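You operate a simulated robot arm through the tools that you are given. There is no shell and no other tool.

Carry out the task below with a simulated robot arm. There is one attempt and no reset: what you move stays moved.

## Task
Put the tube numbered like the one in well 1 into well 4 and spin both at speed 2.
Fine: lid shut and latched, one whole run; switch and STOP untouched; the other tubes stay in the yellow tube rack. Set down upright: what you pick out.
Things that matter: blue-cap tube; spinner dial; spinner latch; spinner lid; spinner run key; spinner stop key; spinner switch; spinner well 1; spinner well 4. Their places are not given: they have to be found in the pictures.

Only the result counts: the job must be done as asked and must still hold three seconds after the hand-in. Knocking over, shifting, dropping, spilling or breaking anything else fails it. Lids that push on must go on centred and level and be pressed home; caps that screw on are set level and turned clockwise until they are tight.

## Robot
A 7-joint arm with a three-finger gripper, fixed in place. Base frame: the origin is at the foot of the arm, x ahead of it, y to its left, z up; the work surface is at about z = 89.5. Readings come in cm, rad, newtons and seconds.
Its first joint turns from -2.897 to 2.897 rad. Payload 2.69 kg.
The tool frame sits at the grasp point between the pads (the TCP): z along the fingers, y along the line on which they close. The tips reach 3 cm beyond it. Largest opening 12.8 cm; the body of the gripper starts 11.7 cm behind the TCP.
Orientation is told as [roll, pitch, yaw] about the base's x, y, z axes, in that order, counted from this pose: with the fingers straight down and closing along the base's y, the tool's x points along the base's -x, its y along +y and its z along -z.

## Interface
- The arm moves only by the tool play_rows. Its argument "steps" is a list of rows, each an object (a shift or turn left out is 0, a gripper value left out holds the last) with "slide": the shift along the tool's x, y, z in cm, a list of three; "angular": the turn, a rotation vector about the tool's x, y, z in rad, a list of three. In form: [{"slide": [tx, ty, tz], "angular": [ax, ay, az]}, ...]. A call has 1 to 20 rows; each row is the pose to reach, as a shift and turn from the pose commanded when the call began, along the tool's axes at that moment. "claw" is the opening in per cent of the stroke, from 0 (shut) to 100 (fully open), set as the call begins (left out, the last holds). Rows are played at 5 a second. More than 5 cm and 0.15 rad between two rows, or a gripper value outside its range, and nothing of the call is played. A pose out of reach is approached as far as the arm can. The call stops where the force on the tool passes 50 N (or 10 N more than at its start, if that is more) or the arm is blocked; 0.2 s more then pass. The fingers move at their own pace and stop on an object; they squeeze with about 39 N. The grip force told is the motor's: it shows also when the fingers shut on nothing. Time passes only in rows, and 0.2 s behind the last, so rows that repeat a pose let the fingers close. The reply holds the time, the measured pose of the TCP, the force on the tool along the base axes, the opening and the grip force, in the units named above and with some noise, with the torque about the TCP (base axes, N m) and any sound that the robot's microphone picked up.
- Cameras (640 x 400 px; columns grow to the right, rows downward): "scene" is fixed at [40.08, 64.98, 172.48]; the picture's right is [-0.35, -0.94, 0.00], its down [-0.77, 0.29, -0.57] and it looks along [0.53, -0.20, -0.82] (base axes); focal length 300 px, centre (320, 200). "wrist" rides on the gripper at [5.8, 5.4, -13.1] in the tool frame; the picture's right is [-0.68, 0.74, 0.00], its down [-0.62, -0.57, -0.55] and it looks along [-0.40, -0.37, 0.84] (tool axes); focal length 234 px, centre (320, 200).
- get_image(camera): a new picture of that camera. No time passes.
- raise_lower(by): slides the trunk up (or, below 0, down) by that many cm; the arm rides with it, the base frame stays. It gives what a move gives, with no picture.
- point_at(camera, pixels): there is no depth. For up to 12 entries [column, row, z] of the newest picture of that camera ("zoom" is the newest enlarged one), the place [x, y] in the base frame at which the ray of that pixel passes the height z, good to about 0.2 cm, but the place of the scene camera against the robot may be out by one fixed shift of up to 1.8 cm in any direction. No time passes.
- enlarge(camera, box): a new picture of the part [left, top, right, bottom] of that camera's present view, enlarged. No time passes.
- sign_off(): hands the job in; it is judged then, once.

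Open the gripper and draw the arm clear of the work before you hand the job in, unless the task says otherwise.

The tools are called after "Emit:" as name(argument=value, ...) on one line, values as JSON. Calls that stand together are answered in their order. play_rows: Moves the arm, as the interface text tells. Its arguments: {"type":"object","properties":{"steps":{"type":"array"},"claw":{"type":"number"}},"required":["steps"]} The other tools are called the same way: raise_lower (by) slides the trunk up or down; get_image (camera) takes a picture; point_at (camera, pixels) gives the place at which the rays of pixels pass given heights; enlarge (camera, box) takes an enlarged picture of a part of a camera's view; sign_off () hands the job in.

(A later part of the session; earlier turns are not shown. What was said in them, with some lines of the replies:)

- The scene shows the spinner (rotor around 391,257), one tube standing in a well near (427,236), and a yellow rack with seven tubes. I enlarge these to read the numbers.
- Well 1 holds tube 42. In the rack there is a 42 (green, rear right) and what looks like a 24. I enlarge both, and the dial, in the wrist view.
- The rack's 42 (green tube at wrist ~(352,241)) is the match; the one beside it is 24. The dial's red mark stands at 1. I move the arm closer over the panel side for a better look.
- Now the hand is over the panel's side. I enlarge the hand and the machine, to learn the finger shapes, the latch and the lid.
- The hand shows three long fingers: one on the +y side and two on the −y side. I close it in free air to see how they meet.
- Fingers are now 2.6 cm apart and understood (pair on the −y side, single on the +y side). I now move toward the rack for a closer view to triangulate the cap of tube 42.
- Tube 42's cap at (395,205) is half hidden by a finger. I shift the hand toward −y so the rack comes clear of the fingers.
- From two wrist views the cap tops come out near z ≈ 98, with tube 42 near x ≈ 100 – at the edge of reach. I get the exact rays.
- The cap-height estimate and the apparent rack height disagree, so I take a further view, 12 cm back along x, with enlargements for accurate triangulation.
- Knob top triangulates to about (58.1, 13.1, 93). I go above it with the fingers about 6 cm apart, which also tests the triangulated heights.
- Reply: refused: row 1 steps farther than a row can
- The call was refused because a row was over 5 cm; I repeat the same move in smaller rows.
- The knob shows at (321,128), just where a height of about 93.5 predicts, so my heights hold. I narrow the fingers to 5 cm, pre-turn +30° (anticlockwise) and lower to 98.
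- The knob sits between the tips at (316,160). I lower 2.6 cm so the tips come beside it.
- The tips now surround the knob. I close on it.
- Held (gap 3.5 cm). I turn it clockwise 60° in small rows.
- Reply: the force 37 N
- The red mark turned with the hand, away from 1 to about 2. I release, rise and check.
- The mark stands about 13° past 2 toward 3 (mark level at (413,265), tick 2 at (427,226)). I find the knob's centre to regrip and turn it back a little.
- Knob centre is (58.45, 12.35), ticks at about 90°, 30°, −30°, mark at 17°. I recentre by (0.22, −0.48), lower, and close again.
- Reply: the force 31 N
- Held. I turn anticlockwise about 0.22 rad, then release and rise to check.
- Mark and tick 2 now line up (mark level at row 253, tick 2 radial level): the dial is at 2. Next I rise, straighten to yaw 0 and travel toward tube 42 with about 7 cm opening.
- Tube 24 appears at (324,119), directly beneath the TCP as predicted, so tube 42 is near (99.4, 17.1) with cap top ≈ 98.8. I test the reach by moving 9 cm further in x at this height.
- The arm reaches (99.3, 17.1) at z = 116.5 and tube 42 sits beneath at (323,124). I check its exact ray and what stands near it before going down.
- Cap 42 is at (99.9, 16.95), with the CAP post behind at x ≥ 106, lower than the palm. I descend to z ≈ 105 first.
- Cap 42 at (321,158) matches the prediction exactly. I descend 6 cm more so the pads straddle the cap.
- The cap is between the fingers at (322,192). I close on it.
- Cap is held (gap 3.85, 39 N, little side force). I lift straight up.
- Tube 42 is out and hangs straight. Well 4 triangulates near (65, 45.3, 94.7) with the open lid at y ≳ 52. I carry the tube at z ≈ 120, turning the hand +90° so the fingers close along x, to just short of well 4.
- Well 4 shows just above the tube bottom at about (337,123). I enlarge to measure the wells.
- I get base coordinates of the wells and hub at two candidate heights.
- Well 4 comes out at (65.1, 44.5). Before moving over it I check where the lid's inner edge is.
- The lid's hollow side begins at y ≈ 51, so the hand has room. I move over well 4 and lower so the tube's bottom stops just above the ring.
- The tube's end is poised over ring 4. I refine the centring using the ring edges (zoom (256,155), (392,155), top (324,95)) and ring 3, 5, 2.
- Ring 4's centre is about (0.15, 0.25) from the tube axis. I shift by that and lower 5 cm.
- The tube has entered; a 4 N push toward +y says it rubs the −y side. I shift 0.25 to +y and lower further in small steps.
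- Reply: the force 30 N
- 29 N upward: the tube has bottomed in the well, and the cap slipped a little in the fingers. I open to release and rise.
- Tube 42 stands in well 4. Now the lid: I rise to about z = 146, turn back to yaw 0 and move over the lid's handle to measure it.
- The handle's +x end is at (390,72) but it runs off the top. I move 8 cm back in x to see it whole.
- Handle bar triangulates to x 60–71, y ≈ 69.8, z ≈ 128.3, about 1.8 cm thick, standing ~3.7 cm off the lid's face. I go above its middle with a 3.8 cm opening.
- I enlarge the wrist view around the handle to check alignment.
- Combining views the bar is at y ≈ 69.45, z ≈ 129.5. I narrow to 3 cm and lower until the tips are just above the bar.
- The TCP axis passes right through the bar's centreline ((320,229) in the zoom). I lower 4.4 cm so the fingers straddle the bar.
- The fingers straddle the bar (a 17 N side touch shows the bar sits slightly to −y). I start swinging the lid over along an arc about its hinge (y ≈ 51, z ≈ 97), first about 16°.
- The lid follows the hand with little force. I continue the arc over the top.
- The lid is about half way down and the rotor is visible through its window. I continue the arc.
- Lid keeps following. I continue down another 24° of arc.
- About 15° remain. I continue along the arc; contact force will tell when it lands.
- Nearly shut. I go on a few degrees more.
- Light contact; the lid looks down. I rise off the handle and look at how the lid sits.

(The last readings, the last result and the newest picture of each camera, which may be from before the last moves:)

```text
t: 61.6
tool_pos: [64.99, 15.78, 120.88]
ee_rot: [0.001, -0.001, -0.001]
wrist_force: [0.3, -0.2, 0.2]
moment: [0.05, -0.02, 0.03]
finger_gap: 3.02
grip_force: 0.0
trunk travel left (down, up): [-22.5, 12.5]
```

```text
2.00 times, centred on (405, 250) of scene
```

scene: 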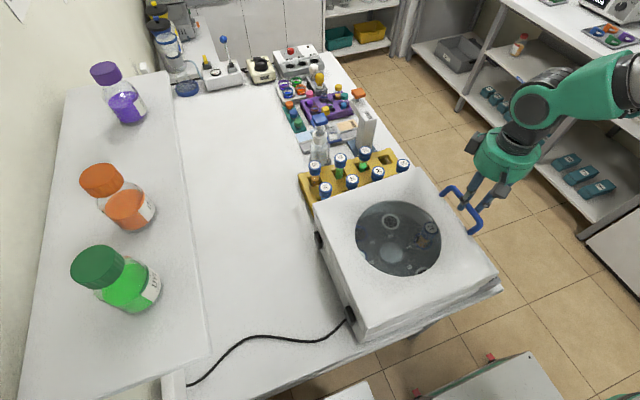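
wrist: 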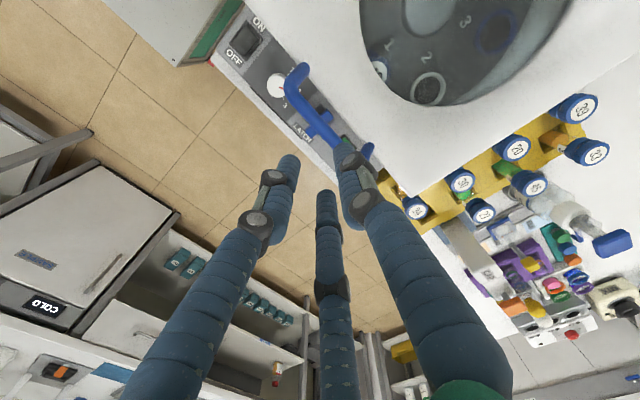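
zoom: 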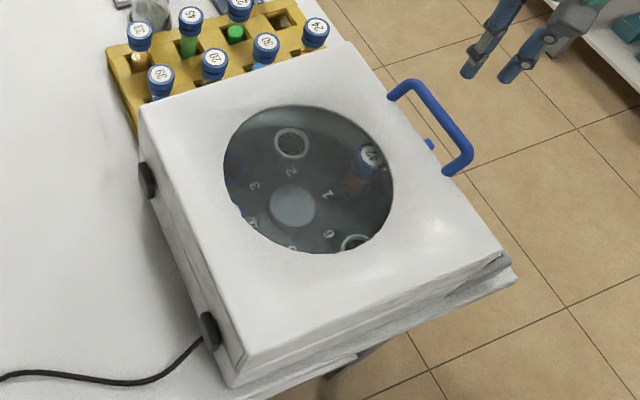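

I close the fingers and press gently down on the lid's front at about (65, 21.5) to make sure it is shut.

Emit:
play_rows(steps=[{"slide": [0, 3, 0]}, {"slide": [0, 5.7, 2]}, {"slide": [0, 5.7, 4]}, {"slide": [0, 5.7, 5]}, {"slide": [0, 5.7, 6]}, {"slide": [0, 5.7, 7]}, {"slide": [0, 5.7, 8]}, {"slide": [0, 5.7, 9]}, {"slide": [0, 5.7, 10]}, {"slide": [0, 5.7, 10.5]}, {"slide": [0, 5.7, 11]}, {"slide": [0, 5.7, 11.5]}, {"slide": [0, 5.7, 12]}], claw=0)

Emit:
get_image(camera="wrist")

Emit:
get_image(camera="scene")

```text
t: 64.4
tool_pos: [65.26, 21.19, 108.88]
ee_rot: [0.0, 0.0, -0.001]
wrist_force: [0.3, -0.3, 0.3]
moment: [-0.03, -0.05, 0.02]
finger_gap: 0.2
grip_force: 31.3
trunk travel left (down, up): [-22.5, 12.5]
```

```text
taken
```

wrist: 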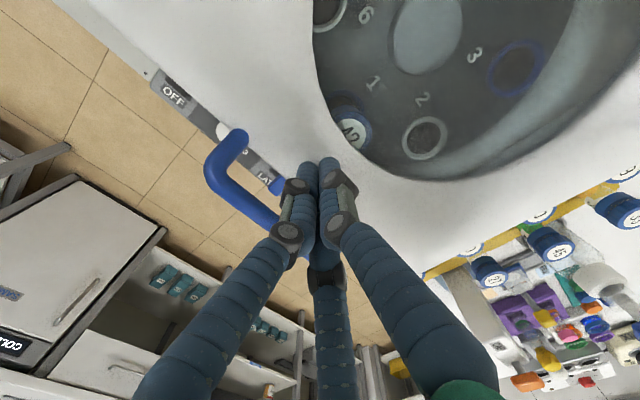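

```text
taken
```

scene: 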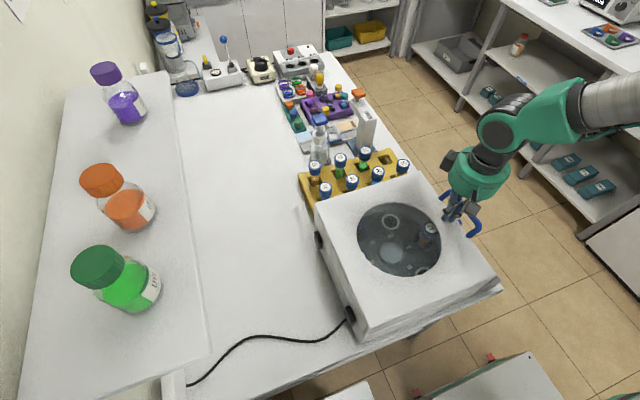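

No contact yet (tips at z ≈ 105.9). I continue lowering in small steps.

Emit:
play_rows(steps=[{"slide": [0, 0, 0.4]}, {"slide": [0, 0, 0.8]}, {"slide": [0, 0, 1.2]}, {"slide": [0, 0, 1.6]}, {"slide": [0, 0, 2.0]}, {"slide": [0, 0, 2.4]}, {"slide": [0, 0, 2.8]}])

Emit:
get_image(camera="wrist")

```text
t: 65.5
tool_pos: [65.51, 21.38, 107.65]
ee_rot: [0.0, -0.009, -0.001]
wrist_force: [-4.5, -1.0, 21.8]
moment: [-0.21, 0.38, 0.13]
finger_gap: 0.2
grip_force: 31.6
trunk travel left (down, up): [-22.5, 12.5]
stopped in row 5: the force on the tool passed its limit at 57 N (the readings are from after the stop); the commanded pose is now the measured one
```

```text
taken
```

wrist: 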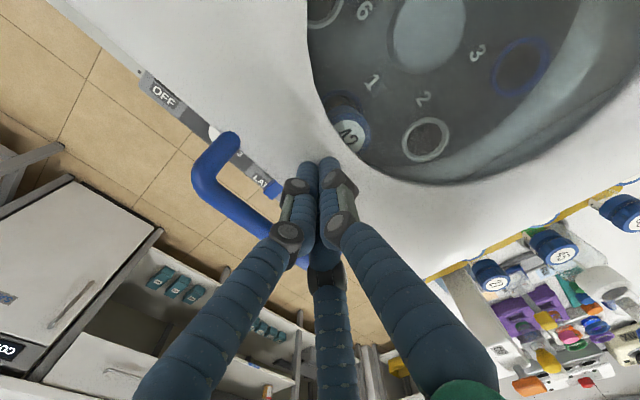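

The lid resists at 57 N with its top at z ≈ 104.7: it is shut. I rise and move to the panel side to study the latch.

Emit:
play_rows(steps=[{"slide": [0, 0, -4]}, {"slide": [0, -2, -8]}, {"slide": [0, -6, -10]}, {"slide": [0, -10, -10]}, {"slide": [0, -14, -10]}, {"slide": [0, -18, -10]}, {"slide": [0, -18, -10]}])

Emit:
get_image(camera="wrist")

Emit:
enlarge(camera="wrist", box=[220, 0, 460, 150])

Emit:
enlarge(camera="scene", box=[400, 170, 520, 300])

```text
t: 67.1
tool_pos: [65.4, 3.06, 117.32]
ee_rot: [0.003, -0.002, -0.001]
wrist_force: [0.2, -1.1, -0.6]
moment: [0.05, -0.03, 0.02]
finger_gap: 0.21
grip_force: 31.3
trunk travel left (down, up): [-22.5, 12.5]
```

```text
taken
```

wrist: 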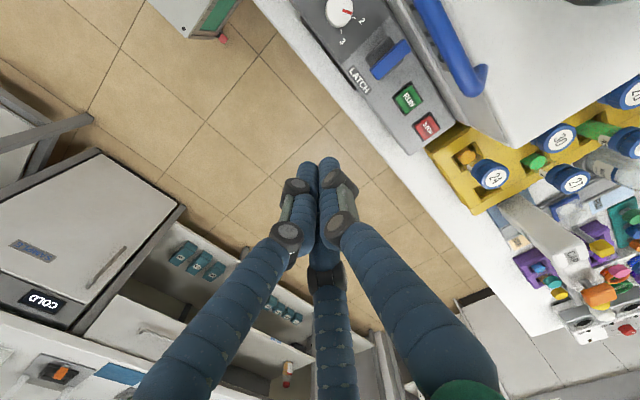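

```text
2.67 times, centred on (340, 75) of wrist
```

zoom: 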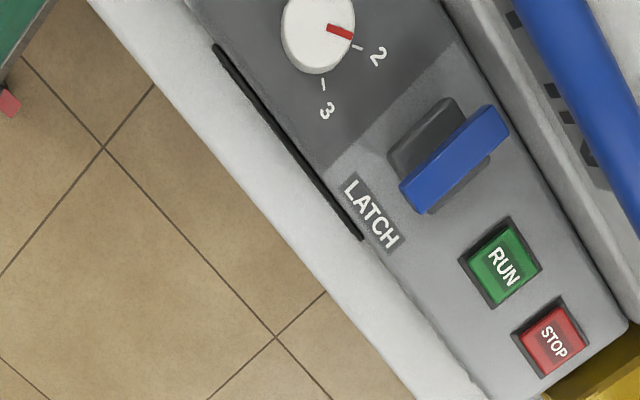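

```text
3.08 times, centred on (460, 235) of scene
```

zoom: 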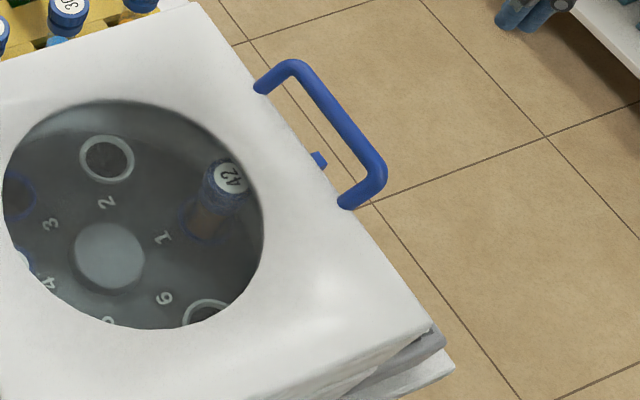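

The dial mark lines up with 2. The latch is a blue bar (centre near (67, 14.5), above a black block) lying under the lid's handle; I need to see how it works. I turn the hand so the camera looks toward +y from the front.

Emit:
play_rows(steps=[{"slide": [0, -0.5, 0], "angular": [0, 0, -0.145]}, {"slide": [0, -1, 0], "angular": [0, 0, -0.29]}, {"slide": [0, -1.5, 0], "angular": [0, 0, -0.435]}, {"slide": [0, -2, 0], "angular": [0, 0, -0.58]}, {"slide": [0, -2.5, 0], "angular": [0, 0, -0.725]}, {"slide": [0, -3, 0], "angular": [0, 0, -0.87]}, {"slide": [0, -3, 0], "angular": [0, 0, -1.015]}, {"slide": [0, -3, 0], "angular": [0, 0, -1.16]}, {"slide": [0, -3, 0], "angular": [0, 0, -1.305]}, {"slide": [0, -3, 0], "angular": [0, 0, -1.45]}, {"slide": [0, -3, 0], "angular": [0, 0, -1.595]}, {"slide": [0, -3, 0], "angular": [0, 0, -1.74]}, {"slide": [0, -3, 0], "angular": [0, 0, -1.885]}, {"slide": [0, -3, 0], "angular": [0, 0, -2.03]}, {"slide": [0, -3, 0], "angular": [0, 0, -2.175]}, {"slide": [0, -3, 0], "angular": [0, 0, -2.32]}, {"slide": [0, -3, 0], "angular": [0, 0, -2.32]}])

Emit:
get_image(camera="wrist")

```text
t: 70.7
tool_pos: [65.46, 0.18, 117.47]
ee_rot: [-0.004, 0.002, 2.32]
wrist_force: [-0.5, 0.2, -0.1]
moment: [-0.01, 0.01, -0.02]
finger_gap: 0.21
grip_force: 31.6
trunk travel left (down, up): [-22.5, 12.5]
```

```text
taken
```

wrist: 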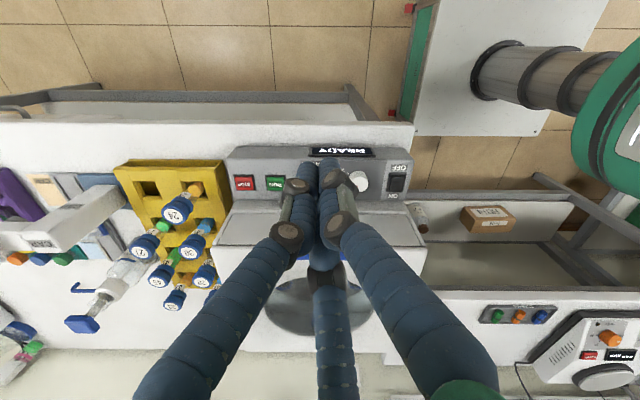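

A display on the front reads READY. I tilt the hand 30° so the camera looks more level at the latch from the front, from a lower position.

Emit:
play_rows(steps=[{"slide": [-0.1, -0.5, 4], "angular": [0.09, -0.095, 0]}, {"slide": [-0.3, -1, 8], "angular": [0.178, -0.19, 0]}, {"slide": [-0.4, -1.7, 12], "angular": [0.266, -0.285, 0]}, {"slide": [-0.575, -2.3, 16], "angular": [0.355, -0.38, 0]}, {"slide": [-0.575, -2.3, 16.5], "angular": [0.355, -0.38, 0]}])

Emit:
get_image(camera="wrist")

Emit:
enlarge(camera="wrist", box=[180, 80, 460, 270])

```text
t: 71.9
tool_pos: [66.76, 2.3, 100.93]
ee_rot: [-0.38, -0.37, 2.391]
wrist_force: [0.2, 0.3, 0.2]
moment: [0.03, -0.03, -0.03]
finger_gap: 0.21
grip_force: 31.7
trunk travel left (down, up): [-22.5, 12.5]
```

```text
taken
```

wrist: 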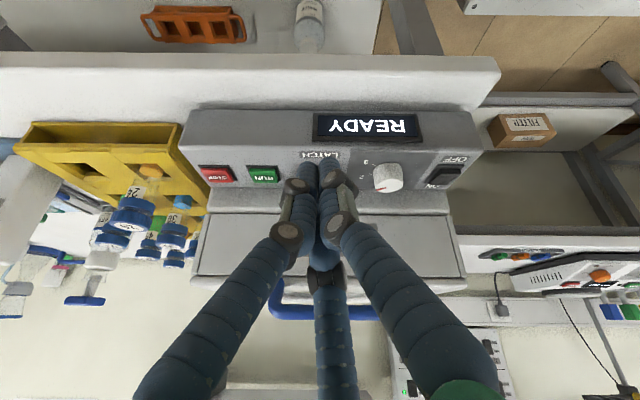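

```text
2.11 times, centred on (320, 175) of wrist
```

zoom: 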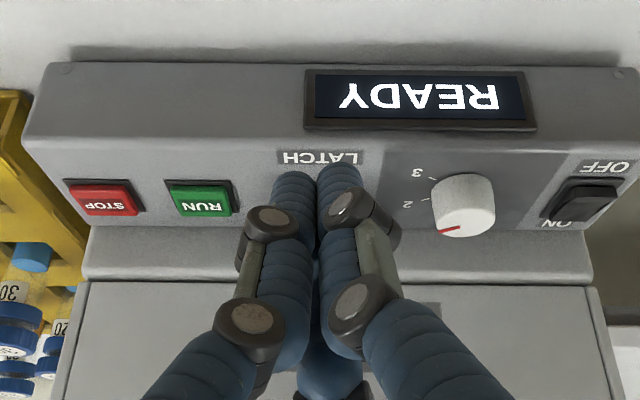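

The image shows the panel upside-down, and the fingers hide the latch. I slide the hand 9 cm toward +x to uncover it.

Emit:
play_rows(steps=[{"slide": [2.05, -2.2, 0]}, {"slide": [4.1, -4.4, 0]}, {"slide": [6.14, -6.58, 0]}, {"slide": [6.14, -6.58, 0]}])

Emit:
get_image(camera="wrist")

Emit:
enlarge(camera="wrist", box=[300, 90, 460, 220])

```text
t: 72.9
tool_pos: [75.84, 2.16, 100.89]
ee_rot: [-0.378, -0.37, 2.39]
wrist_force: [0.3, -0.9, 0.4]
moment: [-0.01, 0.0, -0.01]
finger_gap: 0.23
grip_force: 31.5
trunk travel left (down, up): [-22.5, 12.5]
```

```text
taken
```

wrist: 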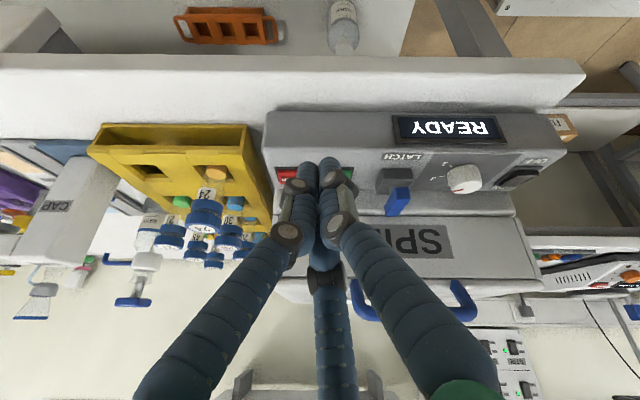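

```text
3.08 times, centred on (380, 155) of wrist
```

zoom: 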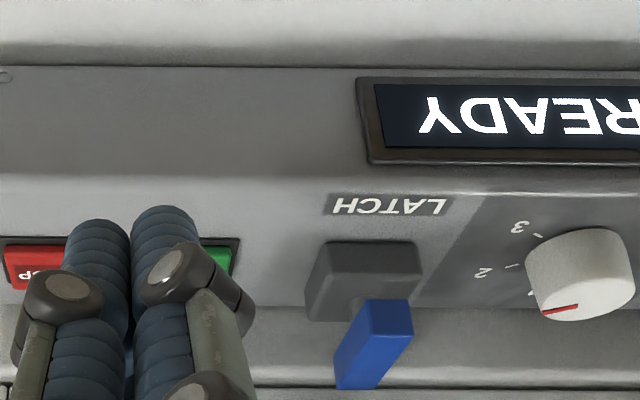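

The latch comes into view: a blue bar above a black block at zoom (370,340). I enlarge it further.

Emit:
enlarge(camera="wrist", box=[365, 145, 425, 220])

Emit:
point_at(camera="wrist", pixels=[[380, 170, 93], [409, 170, 93], [396, 188, 96], [392, 215, 96], [403, 156, 91.5]])

```text
5.33 times, centred on (395, 182) of wrist
```

zoom: 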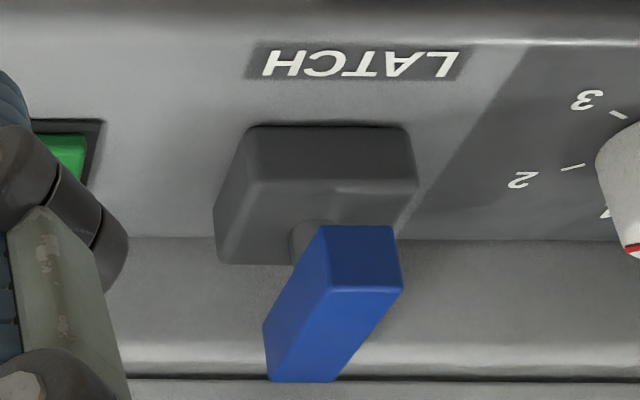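

```text
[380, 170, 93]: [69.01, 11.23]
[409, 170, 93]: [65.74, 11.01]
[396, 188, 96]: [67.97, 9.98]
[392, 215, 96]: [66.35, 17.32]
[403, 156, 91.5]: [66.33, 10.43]
```

The latch is a bar on a round post – a turn-lever, now lying along y (y 11.8–16.9, x ≈ 66.6, z ≈ 96). I bring the closed fingertips, tilted under and clear of the handle, beside its +x flank to swing it.

Emit:
play_rows(steps=[{"slide": [-1.9, 2.05, 0]}, {"slide": [-3.82, 4.09, 0]}, {"slide": [-5.0, 3.0, 1.8]}, {"slide": [-6.2, 1.9, 3.6]}, {"slide": [-7.4, 0.75, 5.5]}, {"slide": [-8.59, -0.366, 7.31]}, {"slide": [-8.59, -0.366, 7.31]}])

Emit:
get_image(camera="wrist")

Emit:
enlarge(camera="wrist", box=[250, 90, 430, 230])

```text
t: 74.5
tool_pos: [70.09, 11.64, 97.7]
ee_rot: [-0.376, -0.369, 2.392]
wrist_force: [0.5, 0.6, 0.3]
moment: [-0.04, -0.01, 0.0]
finger_gap: 0.2
grip_force: 31.9
trunk travel left (down, up): [-22.5, 12.5]
```

```text
taken
```

wrist: 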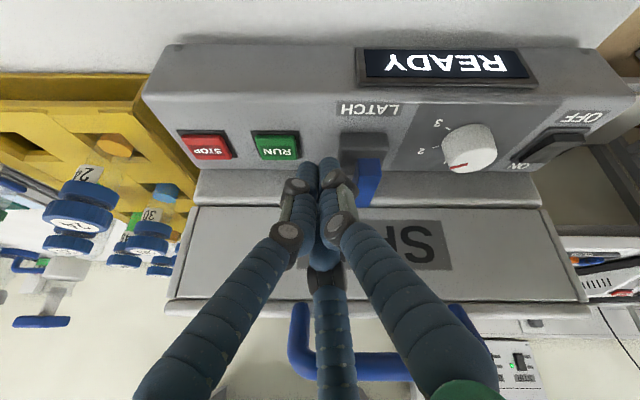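

```text
2.86 times, centred on (340, 160) of wrist
```

zoom: 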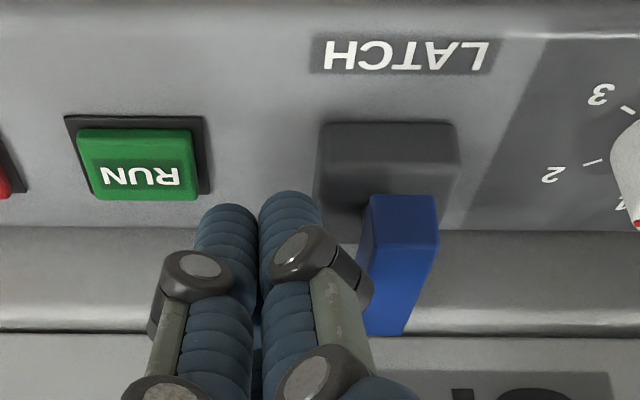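

The tips are about 1 cm beside the bar's +x flank, over the block. I push toward −x slowly to test if the lever swings that way.

Emit:
play_rows(steps=[{"slide": [-0.29, 0.44, -0.05]}, {"slide": [-0.58, 0.88, -0.1]}, {"slide": [-0.87, 1.32, -0.15]}, {"slide": [-1.16, 1.76, -0.2]}, {"slide": [-1.456, 2.197, -0.25]}, {"slide": [-1.456, 2.197, -0.25]}])

Emit:
enlarge(camera="wrist", box=[250, 90, 430, 230])

```text
t: 75.9
tool_pos: [68.07, 10.8, 97.92]
ee_rot: [-0.38, -0.367, 2.391]
wrist_force: [27.5, -25.6, -8.8]
moment: [-0.55, -0.52, -0.57]
finger_gap: 0.18
grip_force: 30.9
trunk travel left (down, up): [-22.5, 12.5]
```

```text
2.86 times, centred on (340, 160) of wrist
```

zoom: 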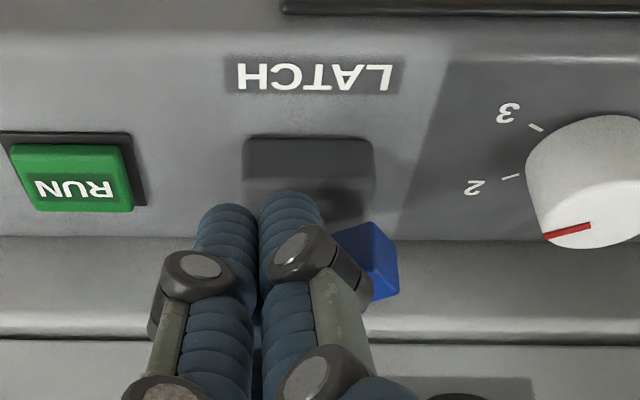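

The lever swings toward −x under the push. I follow its arc: on to −x, dipping a little, then pressing toward +y.

Emit:
play_rows(steps=[{"slide": [-0.024, 0.66, -0.25]}, {"slide": [-0.243, 1.278, -0.4]}, {"slide": [-0.683, 1.687, -0.37]}, {"slide": [-1.188, 2.036, -0.3]}, {"slide": [-1.783, 2.165, -0.1]}, {"slide": [-2.241, 2.148, 0.1]}, {"slide": [-2.241, 2.148, 0.1]}])

Emit:
get_image(camera="wrist")

Emit:
enlarge(camera="wrist", box=[250, 90, 430, 230])

```text
t: 77.2
tool_pos: [65.17, 10.44, 97.78]
ee_rot: [-0.378, -0.363, 2.387]
wrist_force: [3.1, -17.9, -3.7]
moment: [-0.33, -0.26, -0.09]
finger_gap: 0.23
grip_force: 32.1
trunk travel left (down, up): [-22.5, 12.5]
stopped in row 6: the force on the tool passed its limit at 56 N (the readings are from after the stop); the commanded pose is now the measured one
```

```text
taken
```

wrist: 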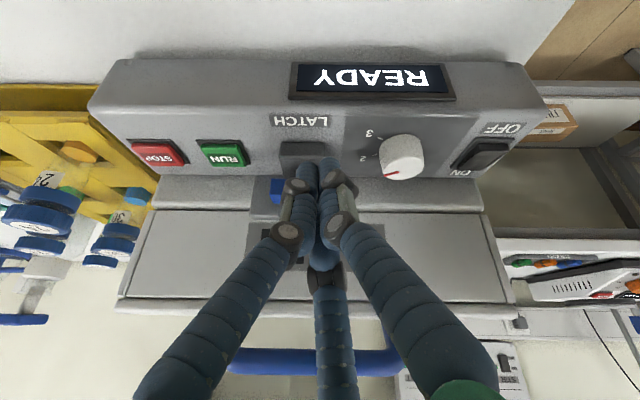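

```text
2.86 times, centred on (340, 160) of wrist
```

zoom: 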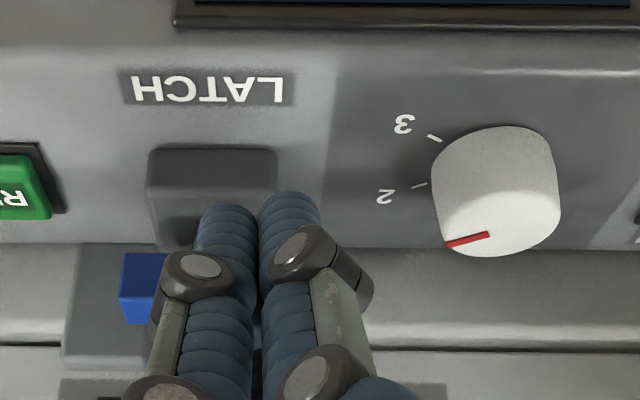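

The force limit was hit, probably at the lever's end stop; its other end now shows to the +x side. I back away toward −y and look.

Emit:
play_rows(steps=[{"slide": [1.27, 1.18, -1.0]}, {"slide": [3.2, 2.95, -2.5]}, {"slide": [5.08, 4.74, -3.98]}, {"slide": [2.35, 7.67, -3.98]}, {"slide": [-0.4, 10.6, -3.98]}, {"slide": [-0.4, 10.6, -3.98]}])

Emit:
get_image(camera="wrist")

Emit:
enlarge(camera="wrist", box=[140, 80, 340, 230])

Emit:
enlarge(camera="scene", box=[400, 170, 520, 300])

```text
t: 78.6
tool_pos: [56.74, 2.97, 97.78]
ee_rot: [-0.377, -0.363, 2.387]
wrist_force: [-0.7, 0.5, 0.4]
moment: [-0.06, -0.02, -0.02]
finger_gap: 0.21
grip_force: 31.2
trunk travel left (down, up): [-22.5, 12.5]
```

```text
taken
```

wrist: 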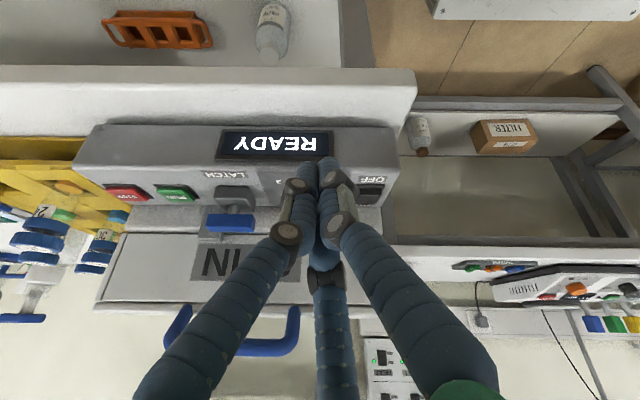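

```text
2.67 times, centred on (240, 155) of wrist
```

zoom: 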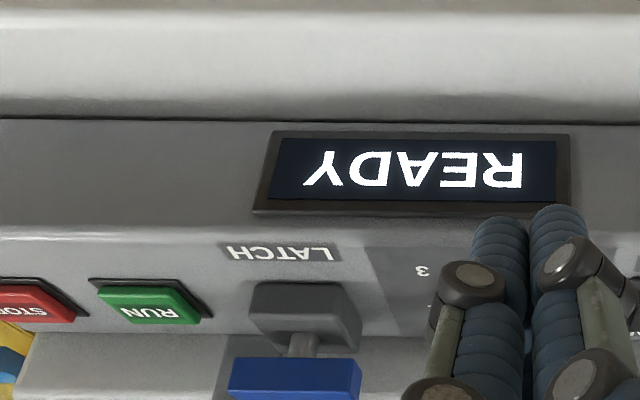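

```text
3.08 times, centred on (460, 235) of scene
```

zoom: 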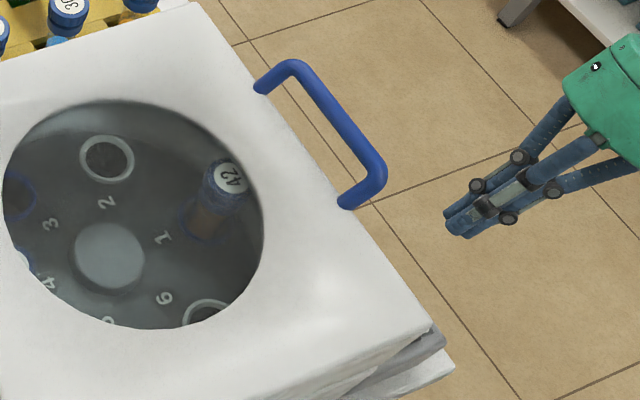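

The lever now lies along x on its post. I check its ends' positions to judge if the quarter turn is complete.

Emit:
enlarge(camera="wrist", box=[190, 175, 280, 245])

Emit:
point_at(camera="wrist", pixels=[[207, 214, 95], [254.5, 215, 95], [205, 228, 96.3], [253, 231, 96.3], [210, 235, 96.3], [255, 238, 96.3]])

```text
5.71 times, centred on (235, 210) of wrist
```

zoom: 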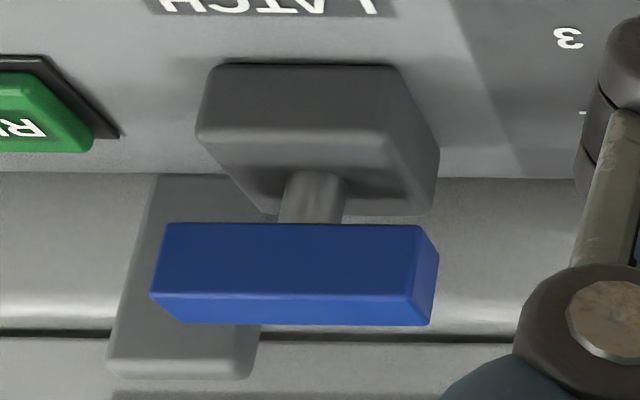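

```text
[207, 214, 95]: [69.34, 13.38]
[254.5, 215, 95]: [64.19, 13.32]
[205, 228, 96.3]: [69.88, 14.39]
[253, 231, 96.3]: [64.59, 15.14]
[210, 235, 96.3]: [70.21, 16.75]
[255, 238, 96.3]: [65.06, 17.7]
```

The lever is parallel to the block (full quarter turn), over the lid's catch tab. Next the RUN key: I locate RUN and STOP in this view.

Emit:
point_at(camera="wrist", pixels=[[176, 192.5, 92.3], [126, 192, 92.3], [159, 187, 92.3], [196, 198, 92.3], [176, 192.5, 91.8]])

Emit:
enlarge(camera="wrist", box=[90, 160, 220, 240])

```text
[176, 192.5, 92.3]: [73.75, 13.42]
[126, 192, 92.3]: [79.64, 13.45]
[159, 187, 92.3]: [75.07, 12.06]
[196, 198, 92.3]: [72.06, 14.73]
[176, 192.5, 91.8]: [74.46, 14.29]
```

```text
4.92 times, centred on (155, 200) of wrist
```

zoom: 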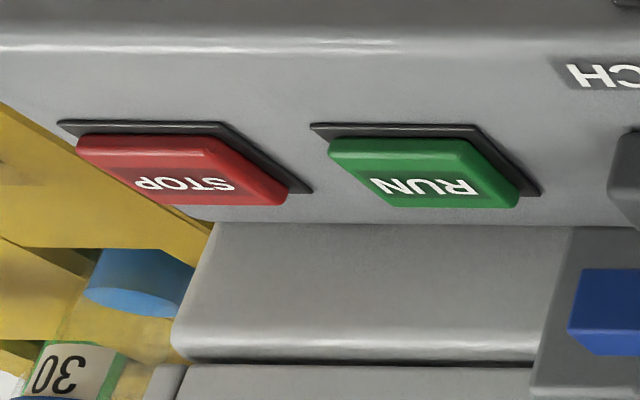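

RUN is at about (73.5, 13.9), STOP 5.7 cm further in +x. I bring the closed tips, still tilted, to 3 cm above RUN.

Emit:
play_rows(steps=[{"slide": [2.5, -3.36, -0.35]}, {"slide": [4.93, -6.72, -0.7]}, {"slide": [7.4, -10.08, -1.06]}, {"slide": [9.86, -13.44, -1.41]}, {"slide": [8.1, -15.1, 0.5]}, {"slide": [6.4, -16.7, 2.4]}, {"slide": [4.63, -18.32, 4.27]}, {"slide": [4.63, -18.32, 4.27]}])

Emit:
get_image(camera="wrist")

Emit:
enlarge(camera="wrist", box=[220, 90, 420, 240])

```text
t: 80.4
tool_pos: [73.67, 12.69, 98.61]
ee_rot: [-0.376, -0.366, 2.388]
wrist_force: [0.0, 0.1, -0.9]
moment: [0.03, 0.01, 0.01]
finger_gap: 0.23
grip_force: 31.5
trunk travel left (down, up): [-22.5, 12.5]
```

```text
taken
```

wrist: 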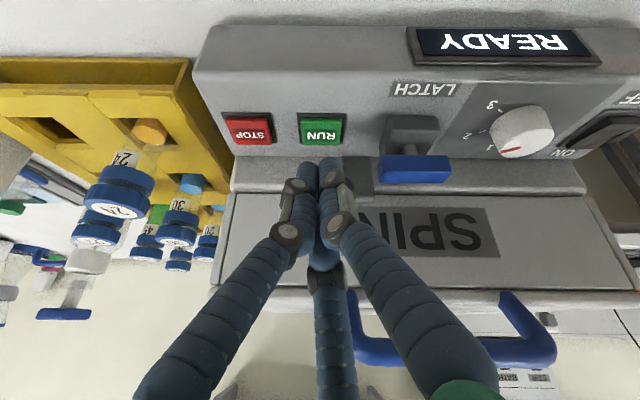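

```text
2.67 times, centred on (320, 165) of wrist
```

zoom: 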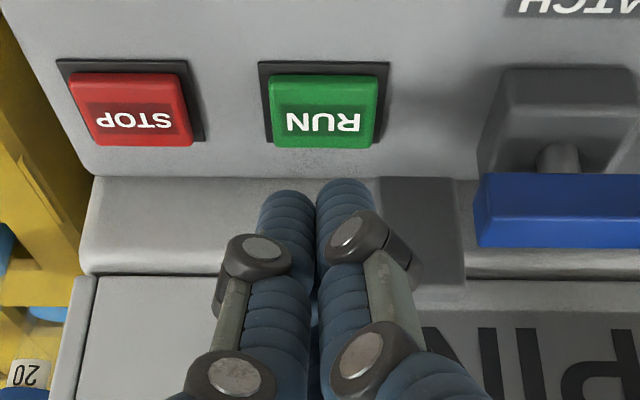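

The tips are aligned with RUN in x (column ~319 vs 321). The dial seems to show its mark near 1 from this low angle, so I check it carefully before pressing.

Emit:
enlarge(camera="wrist", box=[465, 85, 575, 175])

Emit:
point_at(camera="wrist", pixels=[[321.1, 132, 92.3], [321.1, 132, 91.8], [320, 113, 92.3], [322, 146, 92.3]])

```text
4.44 times, centred on (520, 130) of wrist
```

zoom: 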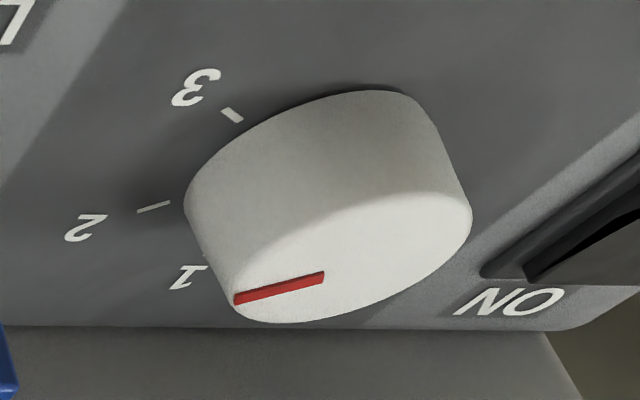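

```text
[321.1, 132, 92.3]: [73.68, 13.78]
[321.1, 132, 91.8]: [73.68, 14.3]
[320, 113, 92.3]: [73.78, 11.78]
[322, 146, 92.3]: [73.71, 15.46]
```

The mark is parallel to tick 2 – dial fine. RUN's centre is (73.7, 13.9), under the tips. I lower straight down toward it.

Emit:
play_rows(steps=[{"slide": [0.363, 0.339, 0.868]}, {"slide": [0.727, 0.678, 1.736]}, {"slide": [0.945, 0.881, 2.257]}, {"slide": [0.945, 0.881, 2.257]}])

Emit:
enlarge(camera="wrist", box=[220, 60, 440, 220])

```text
t: 81.4
tool_pos: [73.71, 12.65, 96.04]
ee_rot: [-0.378, -0.365, 2.387]
wrist_force: [-0.6, 0.3, 0.6]
moment: [-0.01, 0.02, 0.01]
finger_gap: 0.21
grip_force: 31.2
trunk travel left (down, up): [-22.5, 12.5]
```

```text
2.50 times, centred on (330, 140) of wrist
```

zoom: 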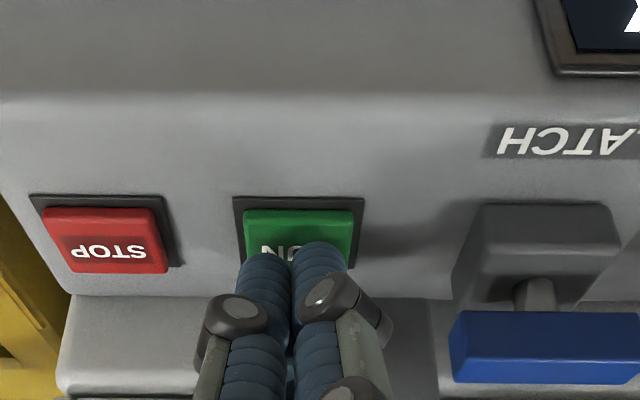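

The tips sit just above RUN. I shift 0.4 toward −y for the key's middle and press down in fine steps.

Emit:
play_rows(steps=[{"slide": [0.254, 0.237, -0.2]}, {"slide": [0.363, 0.339, 0.06]}, {"slide": [0.436, 0.407, 0.234]}, {"slide": [0.508, 0.474, 0.41]}, {"slide": [0.58, 0.542, 0.58]}, {"slide": [0.653, 0.61, 0.755]}])

Emit:
enlarge(camera="wrist", box=[220, 0, 640, 220])

```text
t: 82.8
tool_pos: [73.73, 12.2, 95.17]
ee_rot: [-0.378, -0.363, 2.39]
wrist_force: [-2.2, -5.4, 9.8]
moment: [-0.14, 0.18, 0.08]
finger_gap: 0.21
grip_force: 31.3
trunk travel left (down, up): [-22.5, 12.5]
heard: click
```

```text
1.52 times, centred on (430, 110) of wrist
```

zoom: 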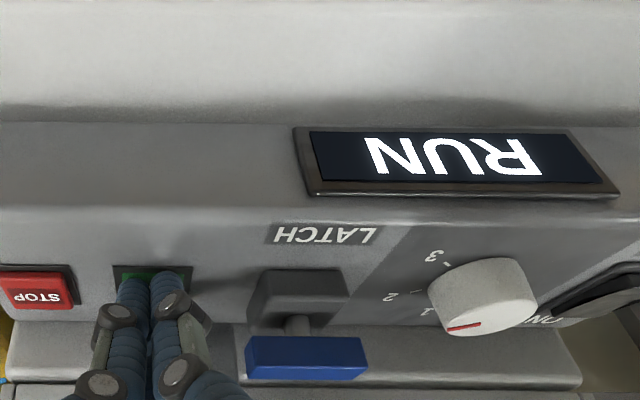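

A click was heard and the display reads RUN. I lift off the key and back away toward −y, then wait for the run to finish.

Emit:
play_rows(steps=[{"slide": [-0.363, -0.339, -0.868]}, {"slide": [-1.09, -1.02, -2.6]}, {"slide": [-0.1, 0.1, -4.2]}, {"slide": [1.8, 1.9, -5.7]}, {"slide": [3.7, 3.7, -7.2]}, {"slide": [3.7, 3.7, -7.2]}])

Emit:
get_image(camera="wrist")

Emit:
get_image(camera="scene")

```text
t: 84.2
tool_pos: [73.29, 4.12, 98.79]
ee_rot: [-0.376, -0.364, 2.387]
wrist_force: [0.8, 0.1, -0.5]
moment: [0.03, 0.01, 0.0]
finger_gap: 0.21
grip_force: 31.5
trunk travel left (down, up): [-22.5, 12.5]
```

```text
taken
```

wrist: 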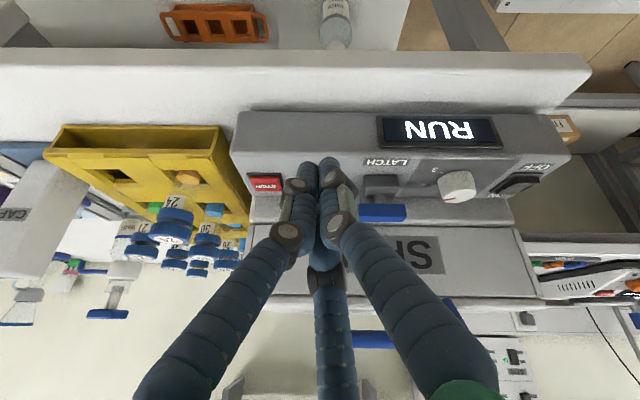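

```text
taken
```

scene: 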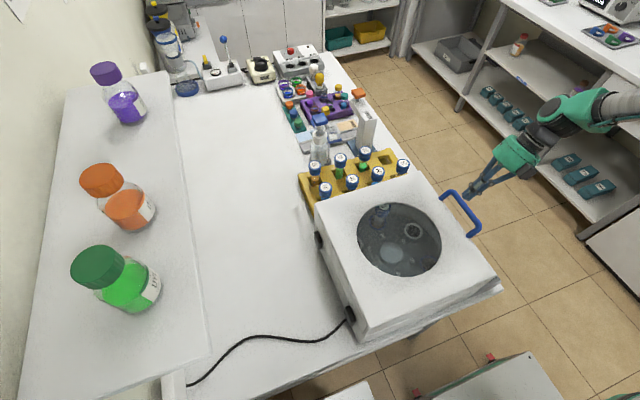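

The display shows RUN and the rotor is turning. I wait with the arm still, 4 s at a time, watching the display and listening.

Emit:
play_rows(steps=[{}, {}, {}, {}, {}, {}, {}, {}, {}, {}, {}, {}, {}, {}, {}, {}, {}, {}, {}, {}])

Emit:
enlarge(camera="wrist", box=[340, 90, 560, 220])

```text
t: 88.4
tool_pos: [73.37, 4.19, 98.72]
ee_rot: [-0.376, -0.364, 2.387]
wrist_force: [0.1, 0.5, -0.4]
moment: [-0.01, 0.01, -0.01]
finger_gap: 0.23
grip_force: 31.2
trunk travel left (down, up): [-22.5, 12.5]
```

```text
2.91 times, centred on (450, 155) of wrist
```

zoom: 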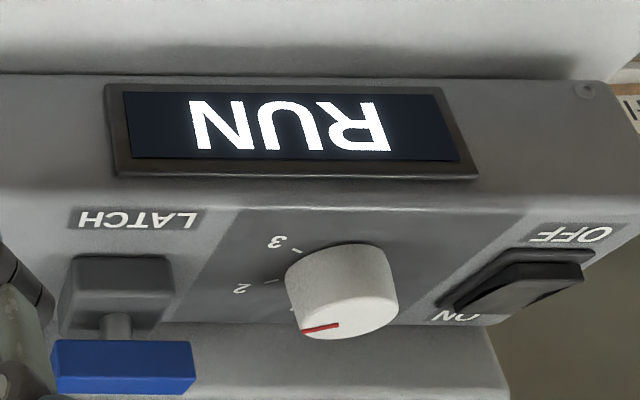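

Still RUN at t = 88 s; mark and lever unchanged. I keep waiting.

Emit:
play_rows(steps=[{}, {}, {}, {}, {}, {}, {}, {}, {}, {}, {}, {}, {}, {}, {}, {}, {}, {}, {}, {}])

Emit:
play_rows(steps=[{}, {}, {}, {}, {}, {}, {}, {}, {}, {}, {}, {}, {}, {}, {}, {}, {}, {}, {}, {}])

Emit:
enlarge(camera="wrist", box=[340, 90, 560, 220])

```text
t: 92.6
tool_pos: [73.3, 4.18, 98.72]
ee_rot: [-0.376, -0.365, 2.386]
wrist_force: [0.4, 0.5, -0.2]
moment: [0.01, -0.03, 0.0]
finger_gap: 0.2
grip_force: 31.4
trunk travel left (down, up): [-22.5, 12.5]
```

```text
t: 96.8
tool_pos: [73.33, 4.26, 98.87]
ee_rot: [-0.377, -0.366, 2.387]
wrist_force: [-0.2, 0.0, -0.1]
moment: [0.0, 0.0, 0.01]
finger_gap: 0.23
grip_force: 31.6
trunk travel left (down, up): [-22.5, 12.5]
```

```text
2.91 times, centred on (450, 155) of wrist
```

zoom: 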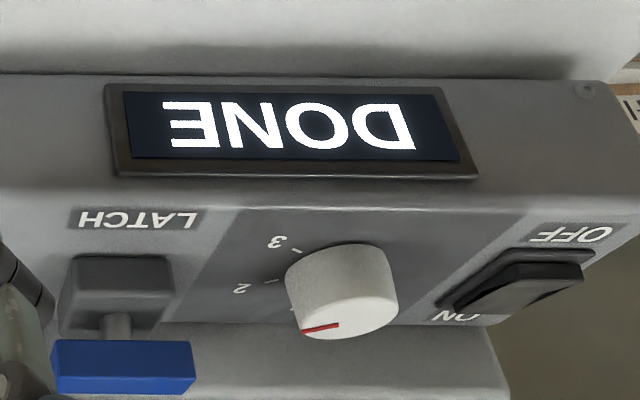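

The display reads DONE: the run finished. I draw the arm back and up, opening the gripper, and check the scene.

Emit:
play_rows(steps=[{"slide": [1.9, 1.8, -1.5]}, {"slide": [3.8, 3.55, -3]}, {"slide": [2.7, 2.5, -5.6]}, {"slide": [1.6, 1.5, -8.2]}, {"slide": [0.5, 0.5, -10.8]}, {"slide": [-0.6, -0.5, -13.4]}, {"slide": [-0.6, -0.5, -13.4]}])

Emit:
play_rows(steps=[{}, {}, {}, {}], claw=60)

Emit:
get_image(camera="scene")

Emit:
enlarge(camera="scene", box=[290, 130, 510, 350])

Emit:
get_image(camera="wrist")

```text
t: 98.4
tool_pos: [73.15, -1.69, 110.62]
ee_rot: [-0.377, -0.362, 2.387]
wrist_force: [-0.5, -0.3, 0.3]
moment: [-0.02, -0.05, -0.01]
finger_gap: 0.2
grip_force: 31.3
trunk travel left (down, up): [-22.5, 12.5]
```

```text
t: 99.4
tool_pos: [73.32, -1.77, 110.68]
ee_rot: [-0.379, -0.366, 2.389]
wrist_force: [-0.4, 0.4, 0.0]
moment: [-0.03, 0.04, 0.0]
finger_gap: 7.67
grip_force: 0.1
trunk travel left (down, up): [-22.5, 12.5]
```

```text
taken
```

scene: 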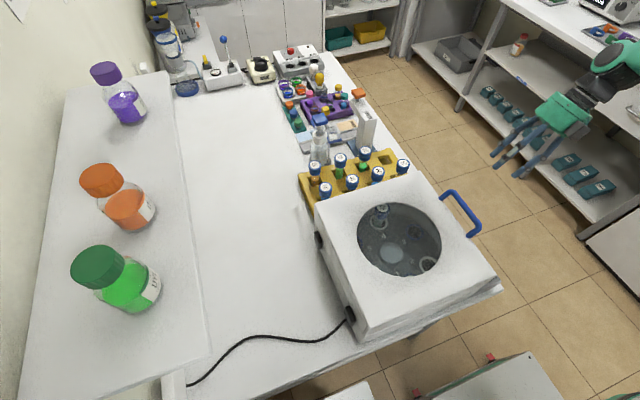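

```text
1.82 times, centred on (400, 240) of scene
```

zoom: 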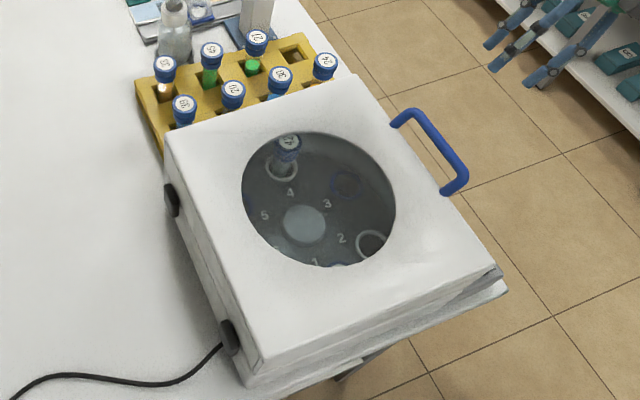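

```text
taken
```

wrist: 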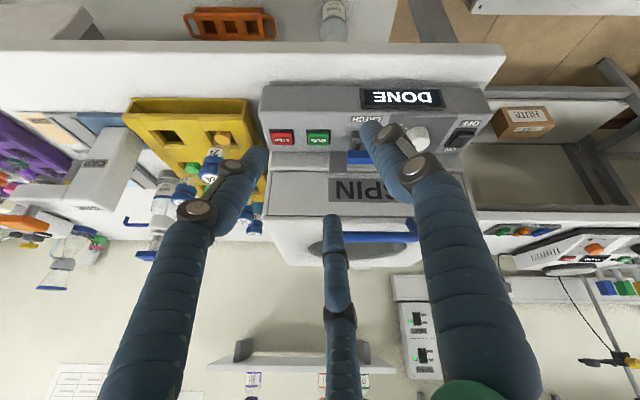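

The display shows DONE, the lid is shut and the lever turned across. Tube 42 stands in well 4 opposite well 1, the other seven tubes are in the rack, and the open hand is clear. I hand in.

Emit:
sign_off()

```text
The job is handed in.
```

I put rack tube 42, the one matching the tube in well 1, into well 4 and spun the pair at speed 2. The job is handed in, but I haven't seen a verdict.

- **Tube:** it stood upright in well 4 when I released it. After the run a tube still showed upright there through the lid window; the tube in well 1 was hidden by the lid.
- **Dial:** my first turn went about 13° past 2, so I turned it back. From two angles the mark now lines up with tick 2.
- **Lid and latch:** I swung the lid shut and pressed it down until it stopped. Then I turned the latch lever a quarter turn to its end stop, across the lid's catch.
- **Run:** I pressed RUN once. The display went from RUN to DONE after less than 14 seconds.
- **Untouched:** I did not touch the power switch or STOP. The other seven tubes are still in the yellow rack.

The gripper is open and the arm is clear of the machine.
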